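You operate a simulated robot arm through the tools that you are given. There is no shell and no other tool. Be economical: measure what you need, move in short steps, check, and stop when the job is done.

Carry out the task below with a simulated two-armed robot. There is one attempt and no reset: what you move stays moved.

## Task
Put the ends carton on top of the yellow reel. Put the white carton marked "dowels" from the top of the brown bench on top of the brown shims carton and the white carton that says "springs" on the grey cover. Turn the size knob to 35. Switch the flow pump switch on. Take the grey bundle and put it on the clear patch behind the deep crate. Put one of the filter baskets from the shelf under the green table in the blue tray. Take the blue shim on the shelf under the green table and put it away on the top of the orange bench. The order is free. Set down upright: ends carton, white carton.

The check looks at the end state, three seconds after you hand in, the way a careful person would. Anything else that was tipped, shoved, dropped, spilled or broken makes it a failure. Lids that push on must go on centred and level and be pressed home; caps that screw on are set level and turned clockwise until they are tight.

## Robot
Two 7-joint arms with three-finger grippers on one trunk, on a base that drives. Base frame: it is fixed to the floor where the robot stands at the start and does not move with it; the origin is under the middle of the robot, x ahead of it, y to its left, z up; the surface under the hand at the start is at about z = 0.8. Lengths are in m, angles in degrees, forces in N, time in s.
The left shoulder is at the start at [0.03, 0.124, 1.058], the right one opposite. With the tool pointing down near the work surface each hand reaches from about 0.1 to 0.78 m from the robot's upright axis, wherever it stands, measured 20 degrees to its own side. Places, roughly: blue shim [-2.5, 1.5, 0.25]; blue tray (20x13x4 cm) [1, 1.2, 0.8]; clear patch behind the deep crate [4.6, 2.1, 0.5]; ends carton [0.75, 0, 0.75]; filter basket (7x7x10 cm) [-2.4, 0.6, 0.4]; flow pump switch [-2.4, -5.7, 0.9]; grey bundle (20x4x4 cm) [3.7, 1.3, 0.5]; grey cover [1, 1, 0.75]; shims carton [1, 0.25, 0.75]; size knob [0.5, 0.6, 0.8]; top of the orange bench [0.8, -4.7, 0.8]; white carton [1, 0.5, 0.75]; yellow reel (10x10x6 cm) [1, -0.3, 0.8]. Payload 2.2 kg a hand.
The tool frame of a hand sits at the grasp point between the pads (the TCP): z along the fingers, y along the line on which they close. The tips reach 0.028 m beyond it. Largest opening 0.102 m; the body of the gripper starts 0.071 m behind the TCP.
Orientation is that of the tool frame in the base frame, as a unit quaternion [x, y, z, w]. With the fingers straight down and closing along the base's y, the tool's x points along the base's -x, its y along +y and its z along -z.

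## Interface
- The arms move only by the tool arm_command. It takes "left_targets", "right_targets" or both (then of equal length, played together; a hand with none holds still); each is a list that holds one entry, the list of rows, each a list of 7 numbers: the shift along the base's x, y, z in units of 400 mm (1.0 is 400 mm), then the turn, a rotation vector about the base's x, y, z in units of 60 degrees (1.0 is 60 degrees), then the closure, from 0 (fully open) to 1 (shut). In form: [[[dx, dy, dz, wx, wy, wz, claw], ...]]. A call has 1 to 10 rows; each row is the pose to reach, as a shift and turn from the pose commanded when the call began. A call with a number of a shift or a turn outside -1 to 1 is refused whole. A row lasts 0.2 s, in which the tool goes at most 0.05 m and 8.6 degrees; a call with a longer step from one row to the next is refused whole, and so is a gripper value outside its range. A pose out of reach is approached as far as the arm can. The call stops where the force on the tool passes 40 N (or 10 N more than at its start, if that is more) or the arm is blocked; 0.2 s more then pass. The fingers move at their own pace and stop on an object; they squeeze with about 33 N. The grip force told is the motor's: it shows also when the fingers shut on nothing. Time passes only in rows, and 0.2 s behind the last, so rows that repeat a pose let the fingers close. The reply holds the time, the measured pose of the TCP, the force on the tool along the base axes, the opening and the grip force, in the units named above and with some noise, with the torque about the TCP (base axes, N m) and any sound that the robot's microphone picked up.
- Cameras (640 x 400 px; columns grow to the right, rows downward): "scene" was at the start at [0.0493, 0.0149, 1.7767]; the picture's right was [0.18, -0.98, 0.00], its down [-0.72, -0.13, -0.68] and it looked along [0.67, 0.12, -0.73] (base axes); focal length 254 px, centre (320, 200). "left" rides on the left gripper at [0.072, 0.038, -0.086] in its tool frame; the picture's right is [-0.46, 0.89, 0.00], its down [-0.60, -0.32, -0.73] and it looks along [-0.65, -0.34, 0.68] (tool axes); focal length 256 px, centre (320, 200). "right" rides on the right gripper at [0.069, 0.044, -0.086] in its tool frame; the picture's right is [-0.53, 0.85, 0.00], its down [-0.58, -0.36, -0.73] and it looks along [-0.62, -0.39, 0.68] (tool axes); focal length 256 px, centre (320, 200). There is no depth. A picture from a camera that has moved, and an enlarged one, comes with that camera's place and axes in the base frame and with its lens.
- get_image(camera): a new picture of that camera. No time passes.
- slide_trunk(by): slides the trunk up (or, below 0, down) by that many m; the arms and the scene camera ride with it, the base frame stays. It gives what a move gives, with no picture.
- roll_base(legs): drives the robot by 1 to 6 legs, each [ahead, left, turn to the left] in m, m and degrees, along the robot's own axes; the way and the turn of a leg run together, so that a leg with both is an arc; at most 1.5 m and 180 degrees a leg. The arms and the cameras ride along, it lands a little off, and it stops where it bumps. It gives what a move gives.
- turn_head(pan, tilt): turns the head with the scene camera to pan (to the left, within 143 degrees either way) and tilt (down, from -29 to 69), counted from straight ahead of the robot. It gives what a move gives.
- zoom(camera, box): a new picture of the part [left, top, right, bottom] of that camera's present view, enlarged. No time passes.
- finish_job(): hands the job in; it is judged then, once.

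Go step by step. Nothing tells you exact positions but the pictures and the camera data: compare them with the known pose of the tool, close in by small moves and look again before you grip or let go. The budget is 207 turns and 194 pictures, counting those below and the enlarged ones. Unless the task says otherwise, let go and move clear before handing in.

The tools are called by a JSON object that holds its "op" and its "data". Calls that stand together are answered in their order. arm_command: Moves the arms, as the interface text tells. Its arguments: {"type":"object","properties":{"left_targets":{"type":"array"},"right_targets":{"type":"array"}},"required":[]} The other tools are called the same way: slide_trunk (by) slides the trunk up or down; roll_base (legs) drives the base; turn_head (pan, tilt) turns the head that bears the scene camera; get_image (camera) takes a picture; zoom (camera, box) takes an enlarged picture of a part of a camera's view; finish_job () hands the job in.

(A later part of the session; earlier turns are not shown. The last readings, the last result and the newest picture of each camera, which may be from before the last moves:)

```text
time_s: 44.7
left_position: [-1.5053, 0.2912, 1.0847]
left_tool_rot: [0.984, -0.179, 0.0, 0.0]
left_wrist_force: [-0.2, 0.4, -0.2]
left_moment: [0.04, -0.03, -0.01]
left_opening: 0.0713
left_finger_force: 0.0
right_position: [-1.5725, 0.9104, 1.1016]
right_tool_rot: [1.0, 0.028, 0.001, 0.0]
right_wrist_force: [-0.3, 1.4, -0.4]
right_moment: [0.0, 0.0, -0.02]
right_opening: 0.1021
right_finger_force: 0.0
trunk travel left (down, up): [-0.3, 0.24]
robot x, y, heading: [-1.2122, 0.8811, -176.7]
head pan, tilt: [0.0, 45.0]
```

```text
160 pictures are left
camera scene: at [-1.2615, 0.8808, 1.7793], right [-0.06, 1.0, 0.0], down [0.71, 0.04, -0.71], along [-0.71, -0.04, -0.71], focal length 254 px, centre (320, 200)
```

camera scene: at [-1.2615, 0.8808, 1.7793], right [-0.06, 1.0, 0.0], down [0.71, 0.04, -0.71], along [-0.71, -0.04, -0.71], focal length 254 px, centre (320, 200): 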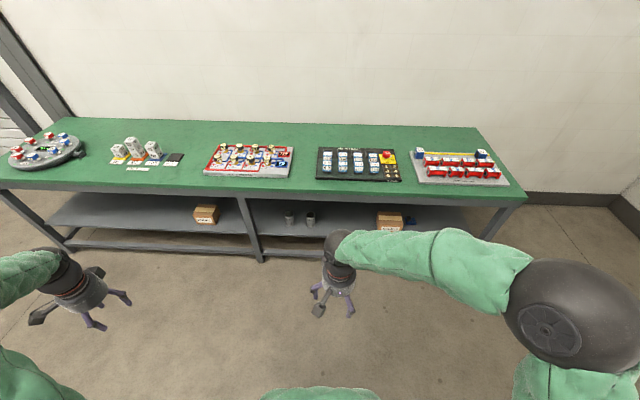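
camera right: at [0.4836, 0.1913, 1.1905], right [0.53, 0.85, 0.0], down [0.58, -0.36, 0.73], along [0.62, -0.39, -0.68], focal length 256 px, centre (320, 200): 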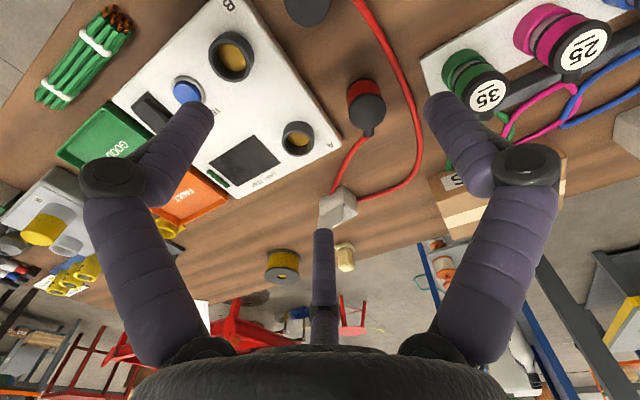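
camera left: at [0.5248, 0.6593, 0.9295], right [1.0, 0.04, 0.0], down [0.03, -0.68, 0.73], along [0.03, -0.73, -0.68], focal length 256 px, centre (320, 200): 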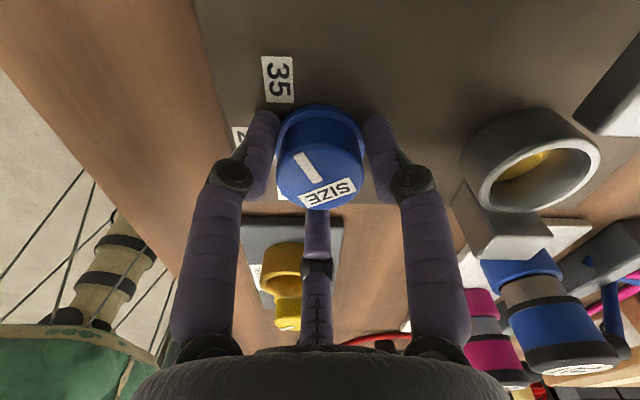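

{"op": "zoom", "data": {"camera": "scene", "box": [260, 190, 460, 270]}}

{"op": "slide_trunk", "data": {"by": -0.3}}

{"op": "turn_head", "data": {"pan": 0, "tilt": 30}}

{"op": "get_image", "data": {"camera": "scene"}}

{"op": "zoom", "data": {"camera": "scene", "box": [260, 190, 460, 290]}}

```text
3.20 times, centred on (360, 230) of scene
camera zoom: at [-1.2615, 0.8808, 1.7793], right [-0.06, 1.0, 0.0], down [0.71, 0.04, -0.71], along [-0.71, -0.04, -0.71], focal length 814 px, centre (192, 104)
```

zoom: 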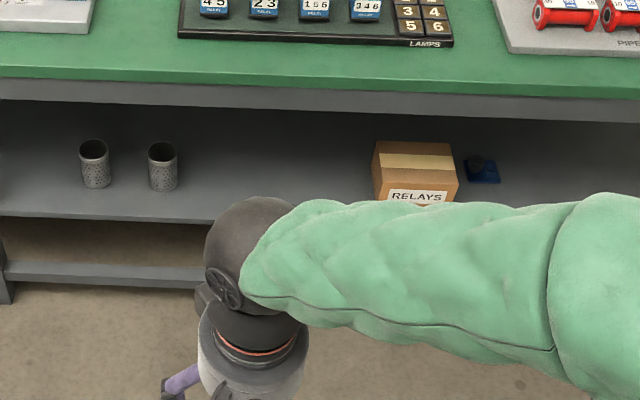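

```text
time_s: 47.7
left_position: [-1.5059, 0.2911, 0.7845]
left_tool_rot: [0.984, -0.179, 0.001, 0.001]
left_wrist_force: [0.7, -0.9, 0.0]
left_moment: [0.0, -0.03, -0.01]
left_opening: 0.0714
left_finger_force: 0.2
right_position: [-1.5726, 0.9088, 0.8032]
right_tool_rot: [1.0, 0.028, 0.0, 0.0]
right_wrist_force: [0.3, 0.5, 0.6]
right_moment: [0.01, 0.01, -0.03]
right_opening: 0.1022
right_finger_force: 0.0
trunk travel left (down, up): [0.0, 0.54]
robot x, y, heading: [-1.2085, 0.8808, -177.0]
head pan, tilt: [0.0, 45.0]
```

```text
time_s: 48.5
left_position: [-1.5054, 0.2914, 0.7835]
left_tool_rot: [0.984, -0.18, 0.0, 0.0]
left_wrist_force: [-0.5, -1.1, -0.3]
left_moment: [0.0, 0.0, 0.03]
left_opening: 0.0713
left_finger_force: 0.1
right_position: [-1.5735, 0.909, 0.8021]
right_tool_rot: [1.0, 0.028, 0.0, 0.001]
right_wrist_force: [-0.5, 0.3, -0.1]
right_moment: [-0.04, -0.05, 0.01]
right_opening: 0.1019
right_finger_force: 0.0
trunk travel left (down, up): [0.0, 0.54]
robot x, y, heading: [-1.2122, 0.8799, -176.6]
head pan, tilt: [0.0, 30.0]
```

```text
158 pictures are left
camera scene: at [-1.2706, 0.8802, 1.5019], right [-0.06, 1.0, 0.0], down [0.5, 0.03, -0.87], along [-0.86, -0.05, -0.5], focal length 254 px, centre (320, 200)
```

scene: 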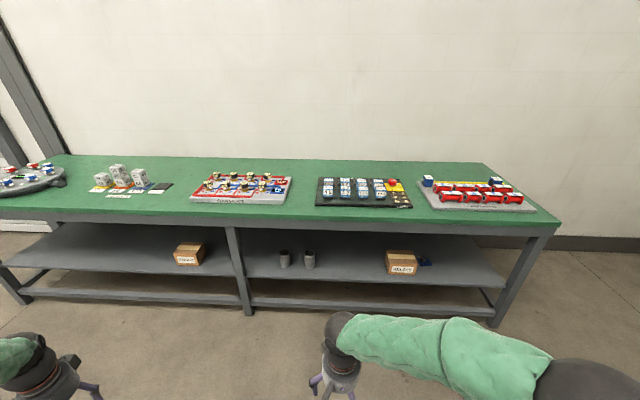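

```text
3.20 times, centred on (360, 240) of scene
camera zoom: at [-1.2706, 0.8802, 1.5019], right [-0.06, 1.0, 0.0], down [0.5, 0.03, -0.87], along [-0.86, -0.05, -0.5], focal length 814 px, centre (192, 72)
```

zoom: 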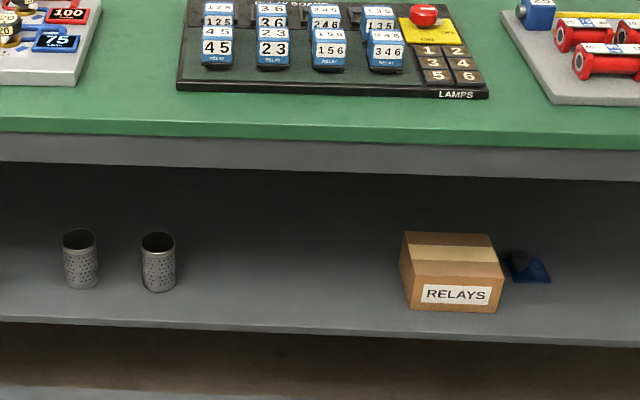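

The blue shim is at about [-2.54, 1.5, 0.31] next to the relays carton, and the baskets are at [-2.45, 0.59] and [-2.46, 0.74]. I'll drive nearer to look at the shim.

{"op": "roll_base", "data": {"legs": [[0, 0, -3.2], [0.4, -0.42, 0]]}}

{"op": "turn_head", "data": {"pan": -10, "tilt": 45}}

{"op": "get_image", "data": {"camera": "scene"}}

{"op": "zoom", "data": {"camera": "scene", "box": [270, 190, 390, 270]}}

```text
time_s: 52.2
left_position: [-1.9401, 0.7226, 0.7839]
left_tool_rot: [0.978, -0.208, 0.0, 0.0]
left_wrist_force: [-0.4, 0.1, -0.1]
left_moment: [-0.03, 0.01, -0.03]
left_opening: 0.0714
left_finger_force: 0.0
right_position: [-1.971, 1.3422, 0.8008]
right_tool_rot: [1.0, 0.001, 0.001, 0.0]
right_wrist_force: [0.3, 1.0, 0.4]
right_moment: [-0.01, 0.01, 0.0]
right_opening: 0.102
right_finger_force: 0.0
trunk travel left (down, up): [0.0, 0.54]
robot x, y, heading: [-1.6121, 1.2936, 179.7]
head pan, tilt: [0.0, 30.0]
```

```text
time_s: 53.0
left_position: [-1.9402, 0.7212, 0.7837]
left_tool_rot: [0.978, -0.209, -0.001, 0.0]
left_wrist_force: [-0.1, -1.4, 0.7]
left_moment: [0.01, 0.02, -0.03]
left_opening: 0.0717
left_finger_force: 0.0
right_position: [-1.9711, 1.3424, 0.8018]
right_tool_rot: [1.0, 0.0, -0.001, 0.0]
right_wrist_force: [0.2, 0.8, 0.0]
right_moment: [0.0, -0.02, 0.01]
right_opening: 0.1021
right_finger_force: 0.0
trunk travel left (down, up): [0.0, 0.54]
robot x, y, heading: [-1.6116, 1.2959, 179.9]
head pan, tilt: [-10.0, 45.0]
```

```text
156 pictures are left
camera scene: at [-1.6605, 1.3103, 1.4794], right [0.17, 0.98, 0.0], down [0.7, -0.12, -0.71], along [-0.7, 0.12, -0.71], focal length 254 px, centre (320, 200)
```

scene: 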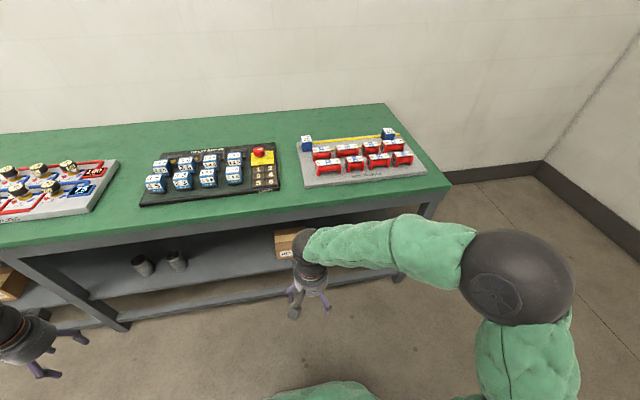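

```text
5.00 times, centred on (330, 230) of scene
camera zoom: at [-1.6605, 1.3103, 1.4794], right [0.17, 0.98, 0.0], down [0.7, -0.12, -0.71], along [-0.7, 0.12, -0.71], focal length 1272 px, centre (270, 50)
```

zoom: 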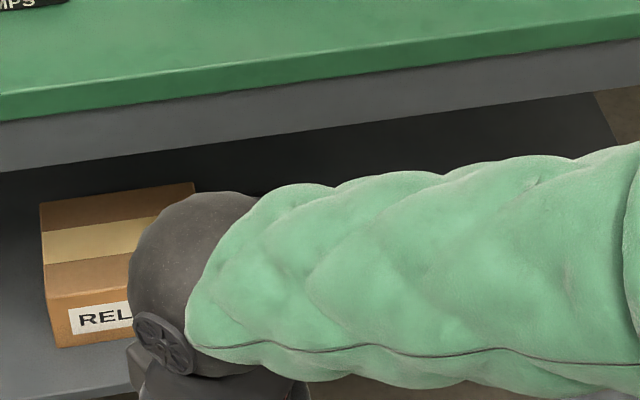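

The right arm hides the shim. I'll lower the right hand and tilt it forward (60° up from straight down) in the free space in front of the shelf, then look.

{"op": "arm_command", "data": {"right_targets": [[[0, 0, -0.1, 0, 0.115, 0, 0], [0, 0, -0.2, 0, 0.23, 0, 0], [0, 0, -0.3, 0, 0.345, 0, 0], [0, 0, -0.4, 0, 0.46, 0, 0], [0, 0, -0.5, 0, 0.575, 0, 0], [0, 0, -0.6, 0, 0.69, 0, 0], [0, 0, -0.7, 0, 0.8, 0, 0], [0, 0, -0.8, 0, 0.91, 0, 0], [0, 0, -0.88, 0, 1.0, 0, 0]]]}}

{"op": "get_image", "data": {"camera": "scene"}}

{"op": "get_image", "data": {"camera": "right"}}

```text
time_s: 55.1
left_position: [-1.9417, 0.7215, 0.7848]
left_tool_rot: [0.978, -0.208, 0.001, 0.0]
left_wrist_force: [0.0, -0.2, 0.5]
left_moment: [0.0, -0.01, 0.0]
left_opening: 0.0715
left_finger_force: 0.1
right_position: [-2.0128, 1.3456, 0.4908]
right_tool_rot: [0.863, -0.016, -0.504, -0.003]
right_wrist_force: [-0.3, -0.2, 0.4]
right_moment: [0.02, 0.03, 0.01]
right_opening: 0.1017
right_finger_force: 0.0
right hand out of reach, approached as far as the arm can: row 9
trunk travel left (down, up): [0.0, 0.54]
robot x, y, heading: [-1.6115, 1.2994, 179.8]
head pan, tilt: [-10.0, 45.0]
stopped in row 9 (right hand): the arm was blocked; the commanded pose is now the measured one
```

```text
154 pictures are left
camera scene: at [-1.6604, 1.3103, 1.4794], right [0.17, 0.98, 0.0], down [0.7, -0.12, -0.71], along [-0.7, 0.12, -0.71], focal length 254 px, centre (320, 200)
```

scene: 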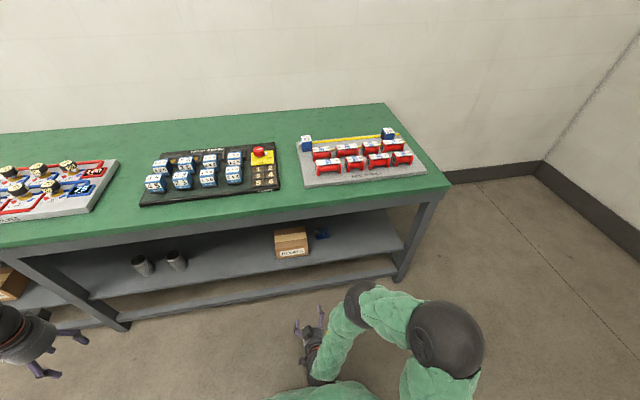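

```text
153 pictures are left
camera right: at [-1.9044, 1.2988, 0.4747], right [-0.29, -0.83, 0.48], down [0.36, 0.36, 0.86], along [-0.89, 0.42, 0.2], focal length 256 px, centre (320, 200)
```

right: 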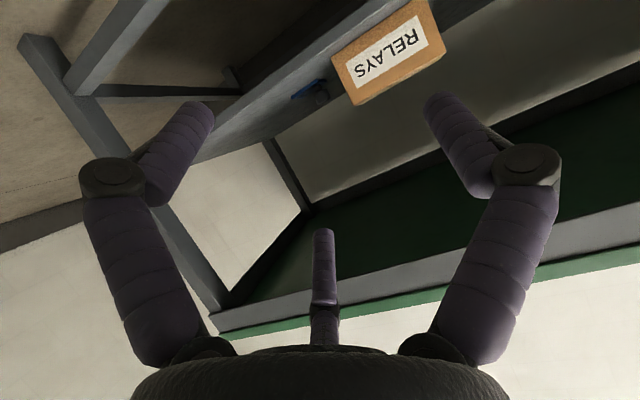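

{"op": "zoom", "data": {"camera": "scene", "box": [260, 210, 350, 270]}}

{"op": "zoom", "data": {"camera": "right", "box": [260, 50, 360, 120]}}

```text
6.67 times, centred on (305, 240) of scene
camera zoom: at [-1.6604, 1.3103, 1.4794], right [0.17, 0.98, 0.0], down [0.7, -0.12, -0.71], along [-0.7, 0.12, -0.71], focal length 1696 px, centre (420, -67)
```

zoom: 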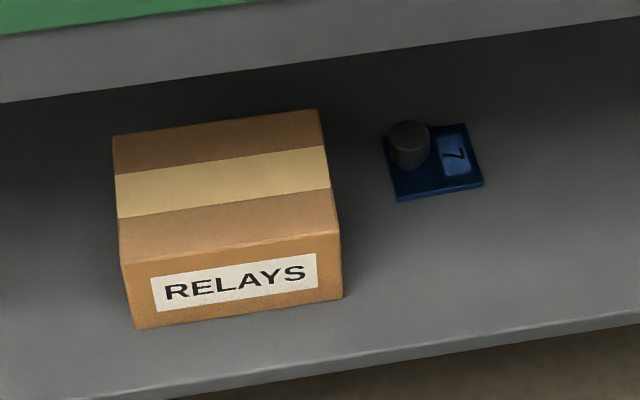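

```text
5.71 times, centred on (310, 85) of right
camera zoom: at [-1.9044, 1.2988, 0.4747], right [-0.29, -0.83, 0.48], down [0.36, 0.36, 0.86], along [-0.89, 0.42, 0.2], focal length 1463 px, centre (377, 857)
```

zoom: 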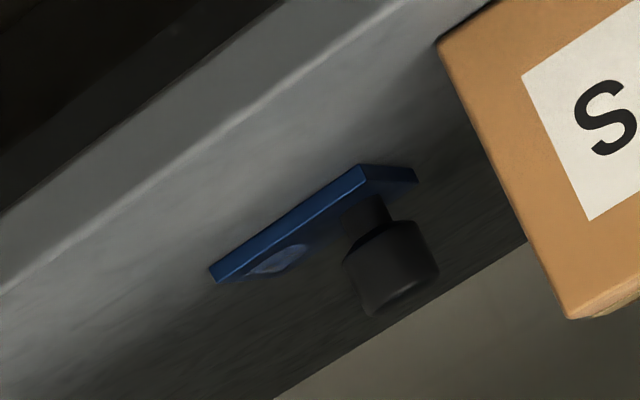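

The shim is a blue plate with a black knob (top at ≈[-2.50, 1.45, 0.40]), and the shelf is at ≈0.36. I'll roll 0.2 m closer and check the hand position.

{"op": "roll_base", "data": {"legs": [[0.2, 0, 0]]}}

{"op": "arm_command", "data": {"right_targets": [[[-0.06, 0.06, -0.02, 0, 0, 0, 0.4], [-0.1, 0.14, -0.05, 0, 0, 0, 0.4], [-0.14, 0.2, -0.08, 0, 0, 0, 0.4], [-0.2, 0.26, -0.1, 0, 0, 0, 0.4]]]}}

{"op": "get_image", "data": {"camera": "scene"}}

{"op": "get_image", "data": {"camera": "right"}}

```text
time_s: 56.8
left_position: [-2.1401, 0.7222, 0.7832]
left_tool_rot: [0.978, -0.207, 0.001, 0.001]
left_wrist_force: [-0.4, 1.1, -0.8]
left_moment: [0.0, -0.04, 0.04]
left_opening: 0.0713
left_finger_force: 0.0
right_position: [-2.2128, 1.3434, 0.4911]
right_tool_rot: [0.864, -0.015, -0.503, -0.001]
right_wrist_force: [0.3, 0.0, -0.3]
right_moment: [-0.01, 0.0, 0.01]
right_opening: 0.102
right_finger_force: 0.0
trunk travel left (down, up): [0.0, 0.54]
robot x, y, heading: [-1.8131, 1.2951, -179.8]
head pan, tilt: [-10.0, 45.0]
```

```text
time_s: 57.8
left_position: [-2.1382, 0.722, 0.7836]
left_tool_rot: [0.979, -0.206, 0.001, 0.001]
left_wrist_force: [1.0, 0.8, 0.0]
left_moment: [-0.01, 0.04, 0.02]
left_opening: 0.0711
left_finger_force: 0.2
right_position: [-2.2756, 1.3602, 0.4806]
right_tool_rot: [0.867, -0.023, -0.498, -0.015]
right_wrist_force: [-0.6, 0.2, -0.5]
right_moment: [-0.03, -0.02, 0.0]
right_opening: 0.0612
right_finger_force: 0.1
right hand out of reach, approached as far as the arm can: row 1, 2, 3, 4
trunk travel left (down, up): [0.0, 0.54]
robot x, y, heading: [-1.81, 1.2945, -179.8]
head pan, tilt: [-10.0, 45.0]
```

```text
150 pictures are left
camera scene: at [-1.86, 1.31, 1.4794], right [0.17, 0.99, 0.0], down [0.7, -0.12, -0.71], along [-0.7, 0.12, -0.71], focal length 254 px, centre (320, 200)
```

scene: 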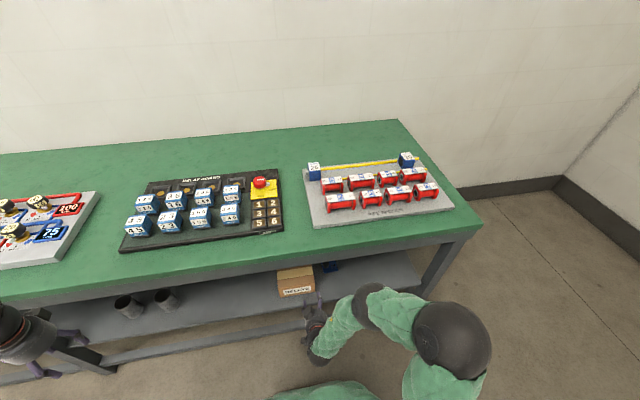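

```text
149 pictures are left
camera right: at [-2.1696, 1.3111, 0.4643], right [-0.31, -0.83, 0.46], down [0.36, 0.34, 0.87], along [-0.88, 0.44, 0.19], focal length 256 px, centre (320, 200)
```

right: 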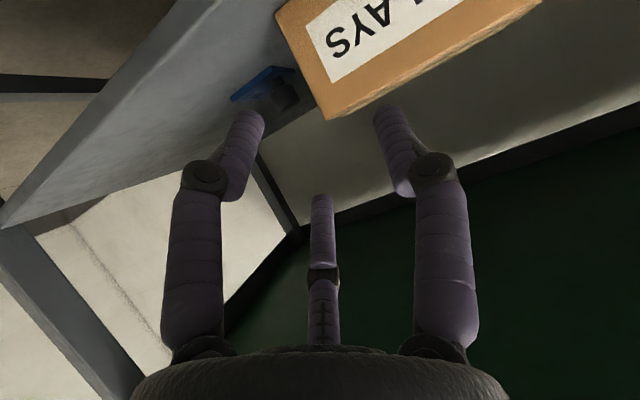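

The arm is too folded here. I'll roll back 0.2 m and extend the hand outward from there.

{"op": "roll_base", "data": {"legs": [[-0.2, 0, 0]]}}

{"op": "arm_command", "data": {"right_targets": [[[-0.1, 0.0, 0, 0, 0, 0, 0.4], [-0.2, 0.03, 0, 0, 0, 0, 0.4], [-0.3, 0.06, 0, 0, 0, 0, 0.4], [-0.4, 0.1, 0, 0, 0, 0, 0.4], [-0.45, 0.15, 0, 0, 0, 0, 0.4]]]}}

{"op": "get_image", "data": {"camera": "scene"}}

{"op": "get_image", "data": {"camera": "right"}}

```text
time_s: 59.4
left_position: [-1.9404, 0.7226, 0.785]
left_tool_rot: [0.978, -0.209, 0.0, 0.0]
left_wrist_force: [-0.2, 0.1, -0.5]
left_moment: [-0.03, 0.04, 0.0]
left_opening: 0.0712
left_finger_force: 0.1
right_position: [-2.0748, 1.361, 0.4804]
right_tool_rot: [0.866, -0.024, -0.499, -0.016]
right_wrist_force: [-0.1, -0.2, -0.4]
right_moment: [-0.01, 0.01, -0.02]
right_opening: 0.0613
right_finger_force: 0.1
trunk travel left (down, up): [0.0, 0.54]
robot x, y, heading: [-1.6086, 1.2989, 180.0]
head pan, tilt: [-10.0, 45.0]
```

```text
time_s: 60.5
left_position: [-1.9402, 0.7216, 0.7848]
left_tool_rot: [0.978, -0.209, 0.0, 0.0]
left_wrist_force: [0.8, -0.2, -0.7]
left_moment: [-0.03, -0.02, 0.01]
left_opening: 0.0714
left_finger_force: 0.1
right_position: [-2.2552, 1.4146, 0.4856]
right_tool_rot: [0.869, -0.026, -0.494, -0.022]
right_wrist_force: [0.2, -0.7, -1.1]
right_moment: [0.02, 0.08, -0.02]
right_opening: 0.0615
right_finger_force: 0.1
right hand out of reach, approached as far as the arm can: row 2, 3, 4, 5
trunk travel left (down, up): [0.0, 0.54]
robot x, y, heading: [-1.6079, 1.2986, 179.9]
head pan, tilt: [-10.0, 45.0]
```

```text
148 pictures are left
camera scene: at [-1.6606, 1.3102, 1.4793], right [0.18, 0.98, 0.0], down [0.7, -0.12, -0.71], along [-0.7, 0.12, -0.71], focal length 254 px, centre (320, 200)
```

scene: 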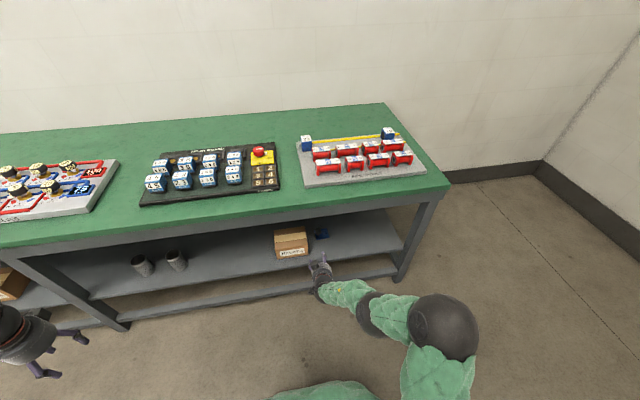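

```text
147 pictures are left
camera right: at [-2.1487, 1.3644, 0.4705], right [-0.33, -0.83, 0.45], down [0.35, 0.33, 0.87], along [-0.88, 0.45, 0.19], focal length 256 px, centre (320, 200)
```

right: 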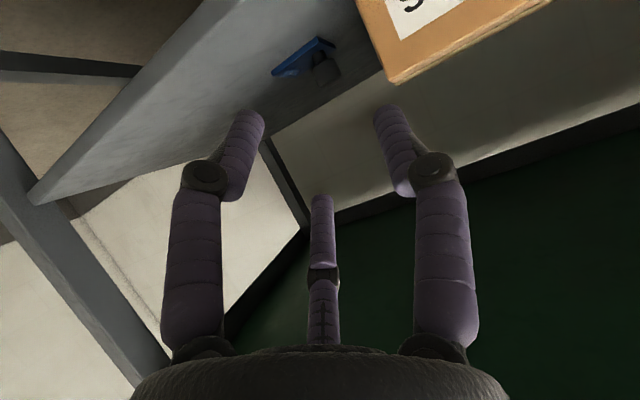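

It's progressing as the arm straightens. I'll roll 0.1 m forward and continue, with y adjusted to clear the carton.

{"op": "roll_base", "data": {"legs": [[0.1, -0.03, 0]]}}

{"op": "get_image", "data": {"camera": "right"}}

{"op": "zoom", "data": {"camera": "scene", "box": [260, 210, 380, 300]}}

```text
time_s: 61.7
left_position: [-2.0402, 0.7522, 0.7838]
left_tool_rot: [0.978, -0.209, -0.001, 0.001]
left_wrist_force: [-1.0, 0.4, -0.2]
left_moment: [-0.02, -0.03, 0.03]
left_opening: 0.0714
left_finger_force: 0.0
right_position: [-2.3555, 1.4464, 0.4871]
right_tool_rot: [0.868, -0.027, -0.495, -0.021]
right_wrist_force: [-0.1, -1.0, 0.4]
right_moment: [-0.02, 0.0, 0.01]
right_opening: 0.0609
right_finger_force: 0.1
trunk travel left (down, up): [0.0, 0.54]
robot x, y, heading: [-1.7098, 1.3266, 179.6]
head pan, tilt: [-10.0, 45.0]
```

```text
146 pictures are left
camera right: at [-2.2505, 1.396, 0.4722], right [-0.33, -0.83, 0.45], down [0.36, 0.33, 0.87], along [-0.87, 0.45, 0.19], focal length 256 px, centre (320, 200)
```

right: 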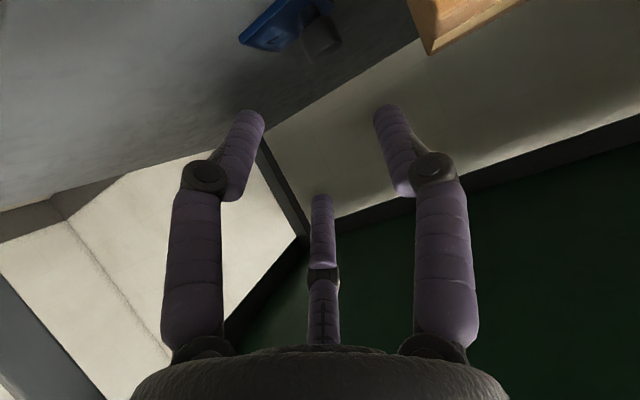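

```text
4.44 times, centred on (320, 255) of scene
camera zoom: at [-1.7602, 1.3408, 1.4793], right [0.18, 0.98, 0.0], down [0.7, -0.12, -0.71], along [-0.7, 0.12, -0.71], focal length 1131 px, centre (320, -44)
```

zoom: 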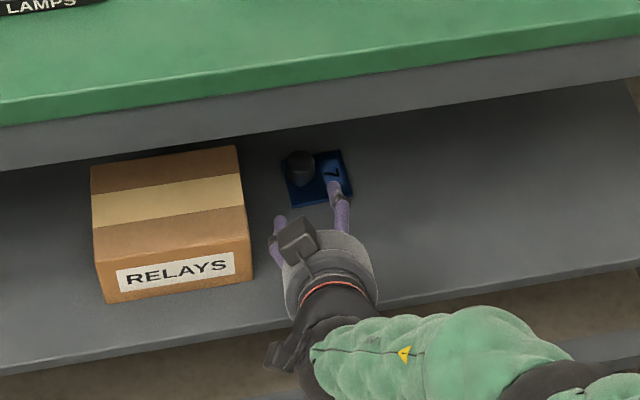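

The knob is aligned between the fingers. I'll advance half way along the tool axis and check.

{"op": "arm_command", "data": {"right_targets": [[[-0.08, 0.0, -0.04, 0, 0, 0, 0.4], [-0.16, 0.0, -0.08, 0, 0, 0, 0.4]]]}}

{"op": "get_image", "data": {"camera": "right"}}

{"op": "zoom", "data": {"camera": "scene", "box": [260, 210, 380, 300]}}

```text
time_s: 62.3
left_position: [-2.0408, 0.7544, 0.7837]
left_tool_rot: [0.978, -0.209, 0.0, 0.001]
left_wrist_force: [-0.3, -0.7, 0.2]
left_moment: [-0.04, 0.01, -0.02]
left_opening: 0.0716
left_finger_force: 0.0
right_position: [-2.4191, 1.4459, 0.4545]
right_tool_rot: [0.868, -0.028, -0.496, -0.022]
right_wrist_force: [0.3, -0.6, -0.3]
right_moment: [-0.02, -0.03, 0.03]
right_opening: 0.0615
right_finger_force: 0.0
trunk travel left (down, up): [0.0, 0.54]
robot x, y, heading: [-1.7086, 1.3249, 179.8]
head pan, tilt: [-10.0, 45.0]
```

```text
144 pictures are left
camera right: at [-2.3143, 1.3945, 0.4396], right [-0.33, -0.83, 0.45], down [0.36, 0.33, 0.87], along [-0.87, 0.45, 0.19], focal length 256 px, centre (320, 200)
```

right: 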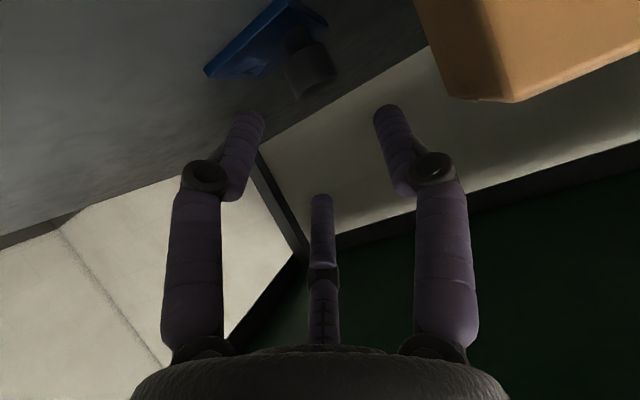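

```text
4.44 times, centred on (320, 255) of scene
camera zoom: at [-1.7601, 1.3406, 1.4793], right [0.18, 0.98, 0.0], down [0.7, -0.12, -0.71], along [-0.7, 0.12, -0.71], focal length 1131 px, centre (320, -44)
```

zoom: 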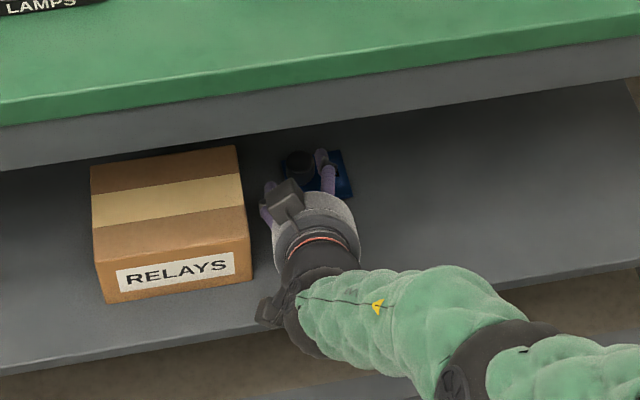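

{"op": "arm_command", "data": {"right_targets": [[[-0.06, 0.015, -0.045, 0, 0, 0, 0.4], [-0.12, 0.015, -0.09, 0, 0, 0, 0.4], [-0.1775, 0.015, -0.136, 0, 0, 0, 0.4]]]}}

{"op": "get_image", "data": {"camera": "right"}}

{"op": "zoom", "data": {"camera": "scene", "box": [280, 220, 360, 280]}}

```text
time_s: 63.1
left_position: [-2.0398, 0.7539, 0.7834]
left_tool_rot: [0.978, -0.21, -0.001, 0.0]
left_wrist_force: [0.0, -0.4, 0.3]
left_moment: [-0.04, -0.02, 0.04]
left_opening: 0.0714
left_finger_force: 0.2
right_position: [-2.4899, 1.454, 0.4022]
right_tool_rot: [0.868, -0.028, -0.496, -0.022]
right_wrist_force: [-0.1, 1.8, 2.5]
right_moment: [0.14, 0.03, -0.06]
right_opening: 0.0632
right_finger_force: 0.1
trunk travel left (down, up): [0.0, 0.54]
robot x, y, heading: [-1.7112, 1.3293, 179.4]
head pan, tilt: [-10.0, 45.0]
```

```text
142 pictures are left
camera right: at [-2.3853, 1.4036, 0.3874], right [-0.33, -0.83, 0.45], down [0.36, 0.33, 0.87], along [-0.87, 0.45, 0.19], focal length 256 px, centre (320, 200)
```

right: 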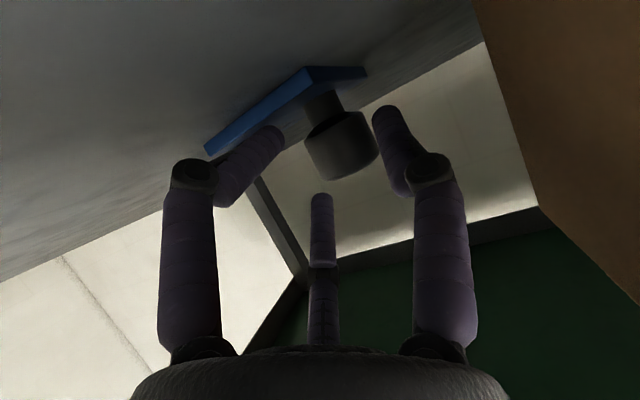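

```text
6.67 times, centred on (320, 250) of scene
camera zoom: at [-1.7596, 1.3407, 1.4794], right [0.18, 0.98, 0.0], down [0.7, -0.12, -0.71], along [-0.7, 0.12, -0.71], focal length 1696 px, centre (320, -133)
```

zoom: 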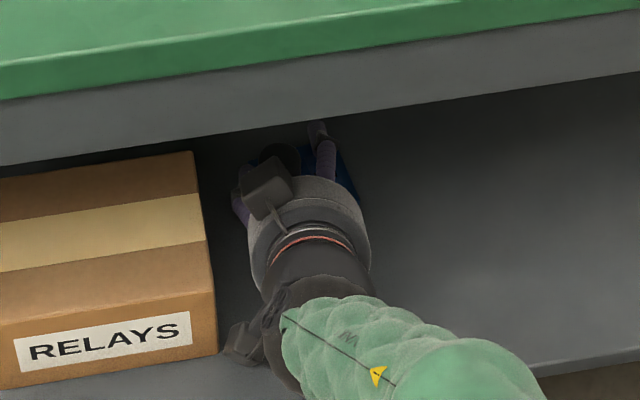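

One finger just touches the plate. I'll raise 6 mm and close on the knob.

{"op": "arm_command", "data": {"right_targets": [[[0, -0.005, 0.015, 0, 0, 0, 0.4], [0, -0.005, 0.015, 0, 0, 0, 1], [0, -0.005, 0.015, 0, 0, 0, 1], [0, -0.005, 0.015, 0, 0, 0, 1]]]}}

{"op": "get_image", "data": {"camera": "right"}}

```text
time_s: 64.1
left_position: [-2.0405, 0.7533, 0.784]
left_tool_rot: [0.978, -0.208, 0.0, 0.001]
left_wrist_force: [-0.4, -0.3, -0.6]
left_moment: [0.01, 0.0, -0.02]
left_opening: 0.0715
left_finger_force: 0.0
right_position: [-2.4905, 1.4504, 0.4081]
right_tool_rot: [0.868, -0.027, -0.496, -0.022]
right_wrist_force: [0.2, -2.7, 1.8]
right_moment: [0.09, 0.19, 0.11]
right_opening: 0.0289
right_finger_force: 33.3
trunk travel left (down, up): [0.0, 0.54]
robot x, y, heading: [-1.7102, 1.3284, 180.1]
head pan, tilt: [-10.0, 45.0]
```

```text
140 pictures are left
camera right: at [-2.3847, 1.4001, 0.3931], right [-0.33, -0.83, 0.45], down [0.36, 0.33, 0.87], along [-0.87, 0.45, 0.19], focal length 256 px, centre (320, 200)
```

right: 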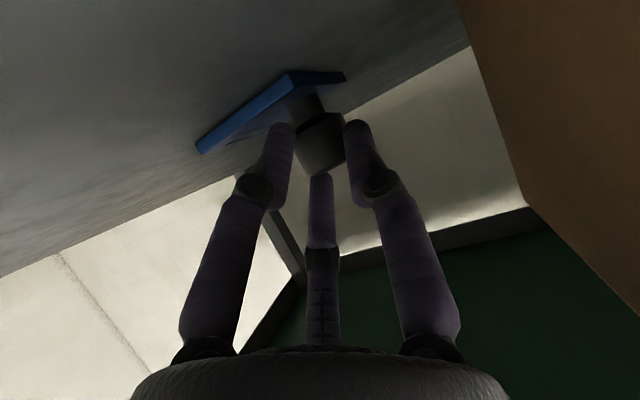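

The knob is gripped. I'll lift and retreat out of the shelf.

{"op": "arm_command", "data": {"right_targets": [[[0, 0, 0.06, 0, 0, 0, 1], [0.02, 0, 0.12, 0, 0, 0, 1], [0.12, 0.02, 0.16, 0, 0, 0, 1], [0.24, 0.02, 0.18, 0, 0, 0, 1], [0.34, 0.02, 0.2, 0, 0, 0, 1]]]}}

{"op": "roll_base", "data": {"legs": [[-0.35, 0, 0]]}}

{"op": "get_image", "data": {"camera": "right"}}

{"op": "get_image", "data": {"camera": "scene"}}

```text
time_s: 65.3
left_position: [-2.0407, 0.7531, 0.7832]
left_tool_rot: [0.978, -0.208, 0.001, -0.001]
left_wrist_force: [-0.4, -0.1, 0.4]
left_moment: [0.05, 0.0, 0.03]
left_opening: 0.0711
left_finger_force: 0.1
right_position: [-2.358, 1.4545, 0.4873]
right_tool_rot: [0.868, -0.03, -0.495, -0.026]
right_wrist_force: [0.1, -0.5, -1.5]
right_moment: [-0.04, -0.04, 0.02]
right_opening: 0.0285
right_finger_force: 33.4
trunk travel left (down, up): [0.0, 0.54]
robot x, y, heading: [-1.7047, 1.3271, 179.9]
head pan, tilt: [-10.0, 45.0]
```

```text
time_s: 67.6
left_position: [-1.694, 0.7535, 0.7846]
left_tool_rot: [0.977, -0.212, 0.001, 0.0]
left_wrist_force: [0.2, -0.4, 0.4]
left_moment: [-0.03, -0.04, 0.03]
left_opening: 0.0712
left_finger_force: 0.0
right_position: [-2.0091, 1.4557, 0.4882]
right_tool_rot: [0.869, -0.031, -0.494, -0.026]
right_wrist_force: [0.4, 0.0, 0.7]
right_moment: [0.01, 0.0, 0.01]
right_opening: 0.002
right_finger_force: 31.6
trunk travel left (down, up): [0.0, 0.54]
robot x, y, heading: [-1.3648, 1.3262, 179.3]
head pan, tilt: [-10.0, 45.0]
```

```text
139 pictures are left
camera right: at [-1.9034, 1.4038, 0.4723], right [-0.34, -0.83, 0.45], down [0.36, 0.32, 0.87], along [-0.87, 0.46, 0.19], focal length 256 px, centre (320, 200)
```

right: 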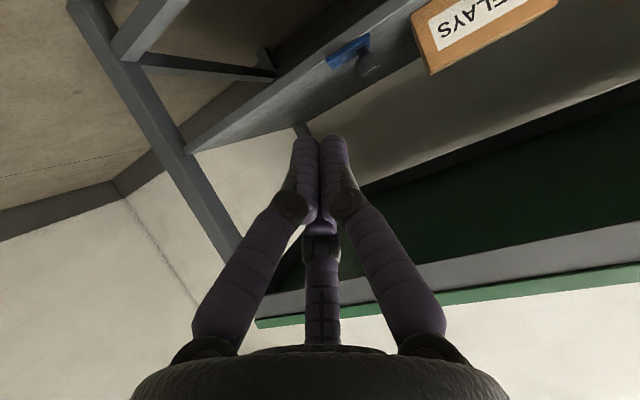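

```text
138 pictures are left
camera scene: at [-1.4113, 1.3392, 1.4793], right [0.18, 0.98, 0.0], down [0.7, -0.13, -0.71], along [-0.7, 0.13, -0.71], focal length 254 px, centre (320, 200)
```

scene: 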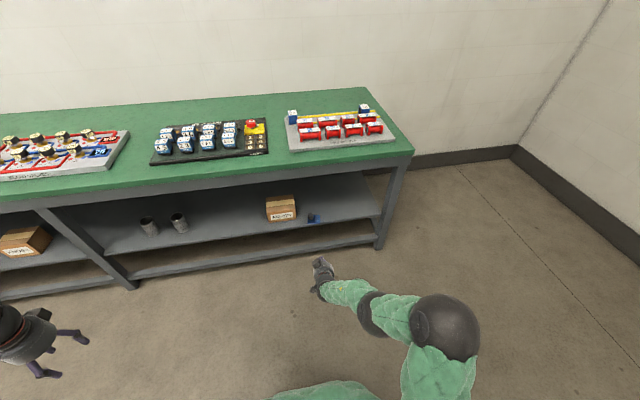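

The shim slipped out of the fingers and dropped back on the shelf, still upright. I'll look closely.

{"op": "zoom", "data": {"camera": "scene", "box": [255, 180, 345, 240]}}

{"op": "zoom", "data": {"camera": "right", "box": [310, 20, 410, 90]}}

```text
6.67 times, centred on (300, 210) of scene
camera zoom: at [-1.4113, 1.3392, 1.4793], right [0.18, 0.98, 0.0], down [0.7, -0.13, -0.71], along [-0.7, 0.13, -0.71], focal length 1696 px, centre (453, 133)
```

zoom: 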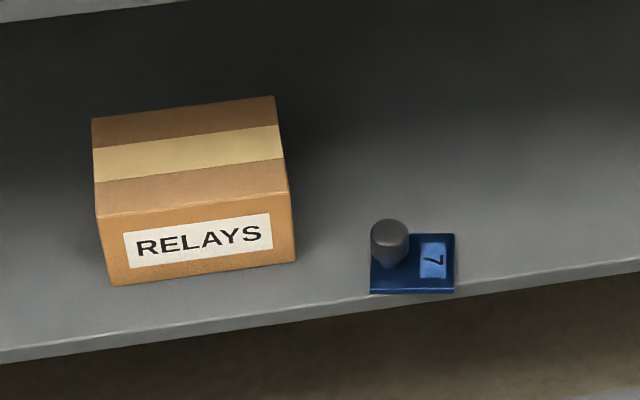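

```text
5.71 times, centred on (360, 55) of right
camera zoom: at [-1.9034, 1.4038, 0.4723], right [-0.34, -0.83, 0.45], down [0.36, 0.32, 0.87], along [-0.87, 0.46, 0.19], focal length 1463 px, centre (91, 1029)
```

zoom: 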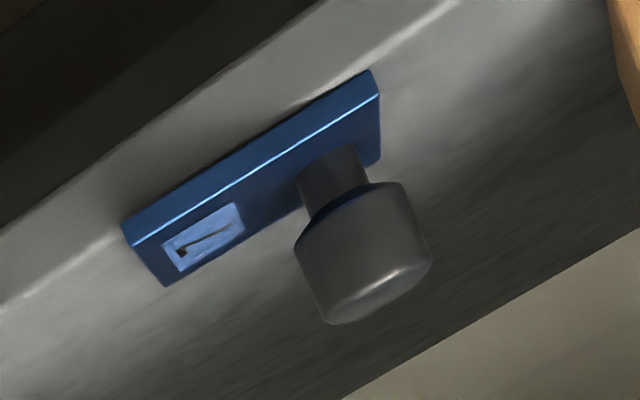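

The shim is stable at the shelf edge, with its knob at ≈[-2.36, 1.46], top z≈0.405. I'll re-grip steeper and deeper, so I'll rotate the hand to about 25° from vertical and open first.

{"op": "arm_command", "data": {"right_targets": [[[0.05, 0, 0.06, 0, -0.1, 0, 0.4], [0.1, 0, 0.1, 0, -0.2, 0, 0.4], [0.15, 0, 0.14, 0, -0.3, 0, 0.4], [0.15, 0, 0.18, 0, -0.4, 0, 0.4], [0.15, 0, 0.2, 0, -0.5, 0, 0.4], [0.15, 0, 0.24, 0, -0.6, 0, 0.4]]]}}

{"op": "roll_base", "data": {"legs": [[0.35, 0, 0]]}}

{"op": "get_image", "data": {"camera": "right"}}

{"op": "get_image", "data": {"camera": "scene"}}

```text
time_s: 69.0
left_position: [-1.695, 0.7527, 0.7843]
left_tool_rot: [0.977, -0.211, -0.001, 0.001]
left_wrist_force: [-0.3, 0.4, -0.6]
left_moment: [0.0, 0.02, 0.03]
left_opening: 0.0714
left_finger_force: 0.1
right_position: [-1.9477, 1.4551, 0.5831]
right_tool_rot: [0.979, -0.021, -0.2, -0.035]
right_wrist_force: [-0.3, -0.5, -0.7]
right_moment: [0.02, 0.01, 0.04]
right_opening: 0.0612
right_finger_force: 0.1
trunk travel left (down, up): [0.0, 0.54]
robot x, y, heading: [-1.361, 1.3205, 179.6]
head pan, tilt: [-10.0, 45.0]
```

```text
time_s: 71.3
left_position: [-2.0574, 0.7595, 0.784]
left_tool_rot: [0.976, -0.216, 0.001, 0.001]
left_wrist_force: [-0.5, 0.1, -0.4]
left_moment: [0.01, -0.03, 0.03]
left_opening: 0.0715
left_finger_force: 0.1
right_position: [-2.301, 1.4669, 0.5827]
right_tool_rot: [0.979, -0.027, -0.201, -0.035]
right_wrist_force: [-0.2, -0.1, -0.1]
right_moment: [0.0, 0.01, 0.0]
right_opening: 0.0611
right_finger_force: 0.0
trunk travel left (down, up): [0.0, 0.54]
robot x, y, heading: [-1.7182, 1.3295, 179.2]
head pan, tilt: [-10.0, 45.0]
```

```text
135 pictures are left
camera right: at [-2.2075, 1.4146, 0.6329], right [-0.55, -0.82, 0.16], down [-0.22, 0.33, 0.92], along [-0.81, 0.47, -0.36], focal length 256 px, centre (320, 200)
```

right: 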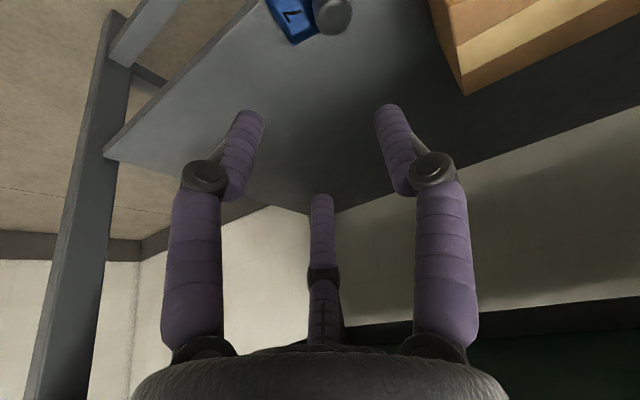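

```text
134 pictures are left
camera scene: at [-1.7669, 1.3441, 1.4793], right [0.19, 0.98, 0.0], down [0.69, -0.14, -0.71], along [-0.69, 0.14, -0.71], focal length 254 px, centre (320, 200)
```

scene: 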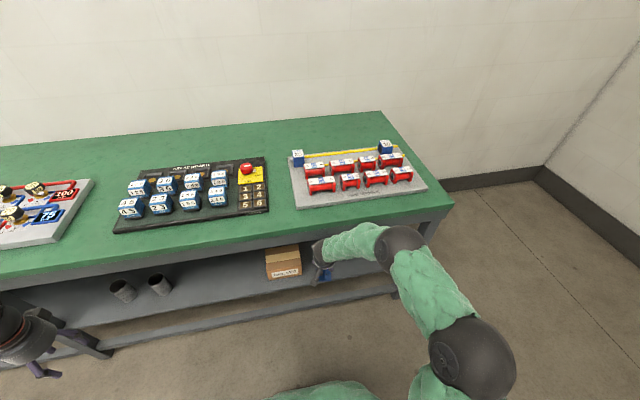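

The knob is confirmed at [-2.36, 1.458]. I'll move above it, straighten the hand's lean, and descend.

{"op": "arm_command", "data": {"right_targets": [[[-0.06, -0.01, -0.05, -0.04, 0, 0, 0.4], [-0.12, -0.02, -0.1, -0.08, 0, 0, 0.4], [-0.135, -0.02, -0.2, -0.08, 0, 0, 0.4], [-0.135, -0.02, -0.3, -0.08, 0, 0, 0.4], [-0.135, -0.02, -0.38, -0.08, 0, 0, 0.4]]]}}

{"op": "get_image", "data": {"camera": "right"}}

{"op": "zoom", "data": {"camera": "scene", "box": [260, 220, 360, 290]}}

```text
time_s: 72.5
left_position: [-2.0573, 0.7614, 0.7845]
left_tool_rot: [0.976, -0.216, 0.0, -0.001]
left_wrist_force: [0.0, 0.0, 0.4]
left_moment: [0.0, 0.02, 0.05]
left_opening: 0.0714
left_finger_force: 0.1
right_position: [-2.3536, 1.458, 0.4313]
right_tool_rot: [0.979, -0.036, -0.2, 0.006]
right_wrist_force: [-0.4, 0.3, 0.8]
right_moment: [-0.03, -0.08, 0.0]
right_opening: 0.061
right_finger_force: 0.2
trunk travel left (down, up): [0.0, 0.54]
robot x, y, heading: [-1.7138, 1.3308, 179.3]
head pan, tilt: [-10.0, 45.0]
```

```text
133 pictures are left
camera right: at [-2.261, 1.4096, 0.4868], right [-0.55, -0.8, 0.23], down [-0.22, 0.4, 0.89], along [-0.81, 0.44, -0.4], focal length 256 px, centre (320, 200)
```

right: 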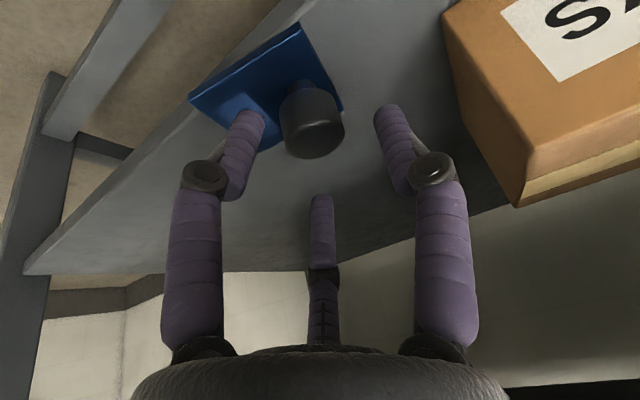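

```text
5.71 times, centred on (310, 255) of scene
camera zoom: at [-1.7667, 1.3442, 1.4793], right [0.19, 0.98, 0.0], down [0.69, -0.14, -0.71], along [-0.69, 0.14, -0.71], focal length 1454 px, centre (377, -114)
```

zoom: 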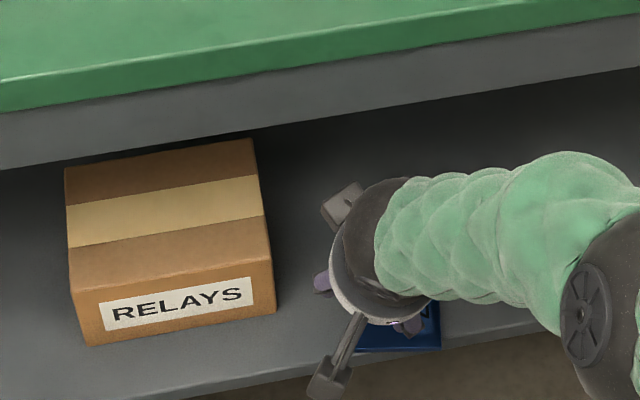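

{"op": "arm_command", "data": {"right_targets": [[[-0.005, 0.005, -0.03, 0, 0, 0, 0.4], [-0.01, 0.005, -0.06, 0, 0, 0, 0.4]]]}}

{"op": "get_image", "data": {"camera": "right"}}

```text
time_s: 73.1
left_position: [-2.0558, 0.7611, 0.7832]
left_tool_rot: [0.976, -0.217, 0.0, 0.0]
left_wrist_force: [-0.5, -0.4, -0.4]
left_moment: [0.02, 0.0, -0.02]
left_opening: 0.0713
left_finger_force: 0.1
right_position: [-2.359, 1.4612, 0.4083]
right_tool_rot: [0.979, -0.035, -0.2, 0.006]
right_wrist_force: [0.8, -0.4, 0.0]
right_moment: [0.0, -0.05, 0.04]
right_opening: 0.0614
right_finger_force: 0.1
trunk travel left (down, up): [0.0, 0.54]
robot x, y, heading: [-1.7174, 1.33, 178.9]
head pan, tilt: [-10.0, 45.0]
```

```text
131 pictures are left
camera right: at [-2.2648, 1.4122, 0.4623], right [-0.55, -0.81, 0.23], down [-0.22, 0.4, 0.89], along [-0.81, 0.44, -0.4], focal length 256 px, centre (320, 200)
```

right: 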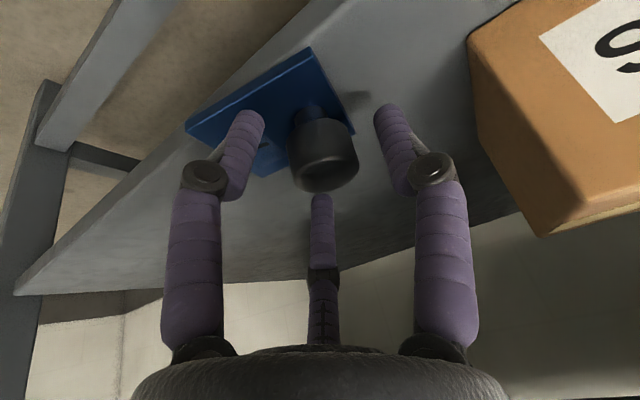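

The knob sits well between the pads. I'll close and lift a little.

{"op": "arm_command", "data": {"right_targets": [[[0, 0, 0, 0, 0, 0, 1], [0, 0, 0, 0, 0, 0, 1], [0, 0, 0, 0, 0, 0, 1], [0, 0, 0.05, 0, 0, 0, 1], [0, 0, 0.1, 0, 0, 0, 1], [0, 0, 0.1, 0, 0, 0, 1]]]}}

{"op": "get_image", "data": {"camera": "right"}}

```text
time_s: 74.5
left_position: [-2.0572, 0.7616, 0.7837]
left_tool_rot: [0.976, -0.216, -0.001, 0.0]
left_wrist_force: [-0.1, 0.4, -0.4]
left_moment: [0.03, 0.0, -0.04]
left_opening: 0.0713
left_finger_force: 0.1
right_position: [-2.3589, 1.4616, 0.4453]
right_tool_rot: [0.98, -0.034, -0.198, 0.006]
right_wrist_force: [0.5, 0.1, -1.5]
right_moment: [0.0, 0.0, -0.01]
right_opening: 0.0342
right_finger_force: 33.3
trunk travel left (down, up): [0.0, 0.54]
robot x, y, heading: [-1.717, 1.3294, 179.1]
head pan, tilt: [-10.0, 45.0]
```

```text
130 pictures are left
camera right: at [-2.2647, 1.4133, 0.5004], right [-0.55, -0.81, 0.23], down [-0.22, 0.4, 0.89], along [-0.81, 0.44, -0.4], focal length 256 px, centre (320, 200)
```

right: 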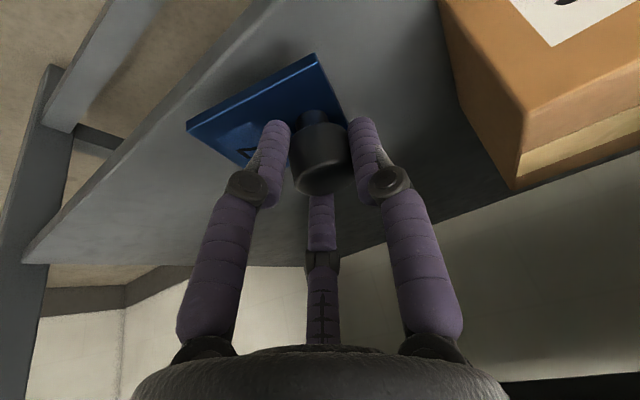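

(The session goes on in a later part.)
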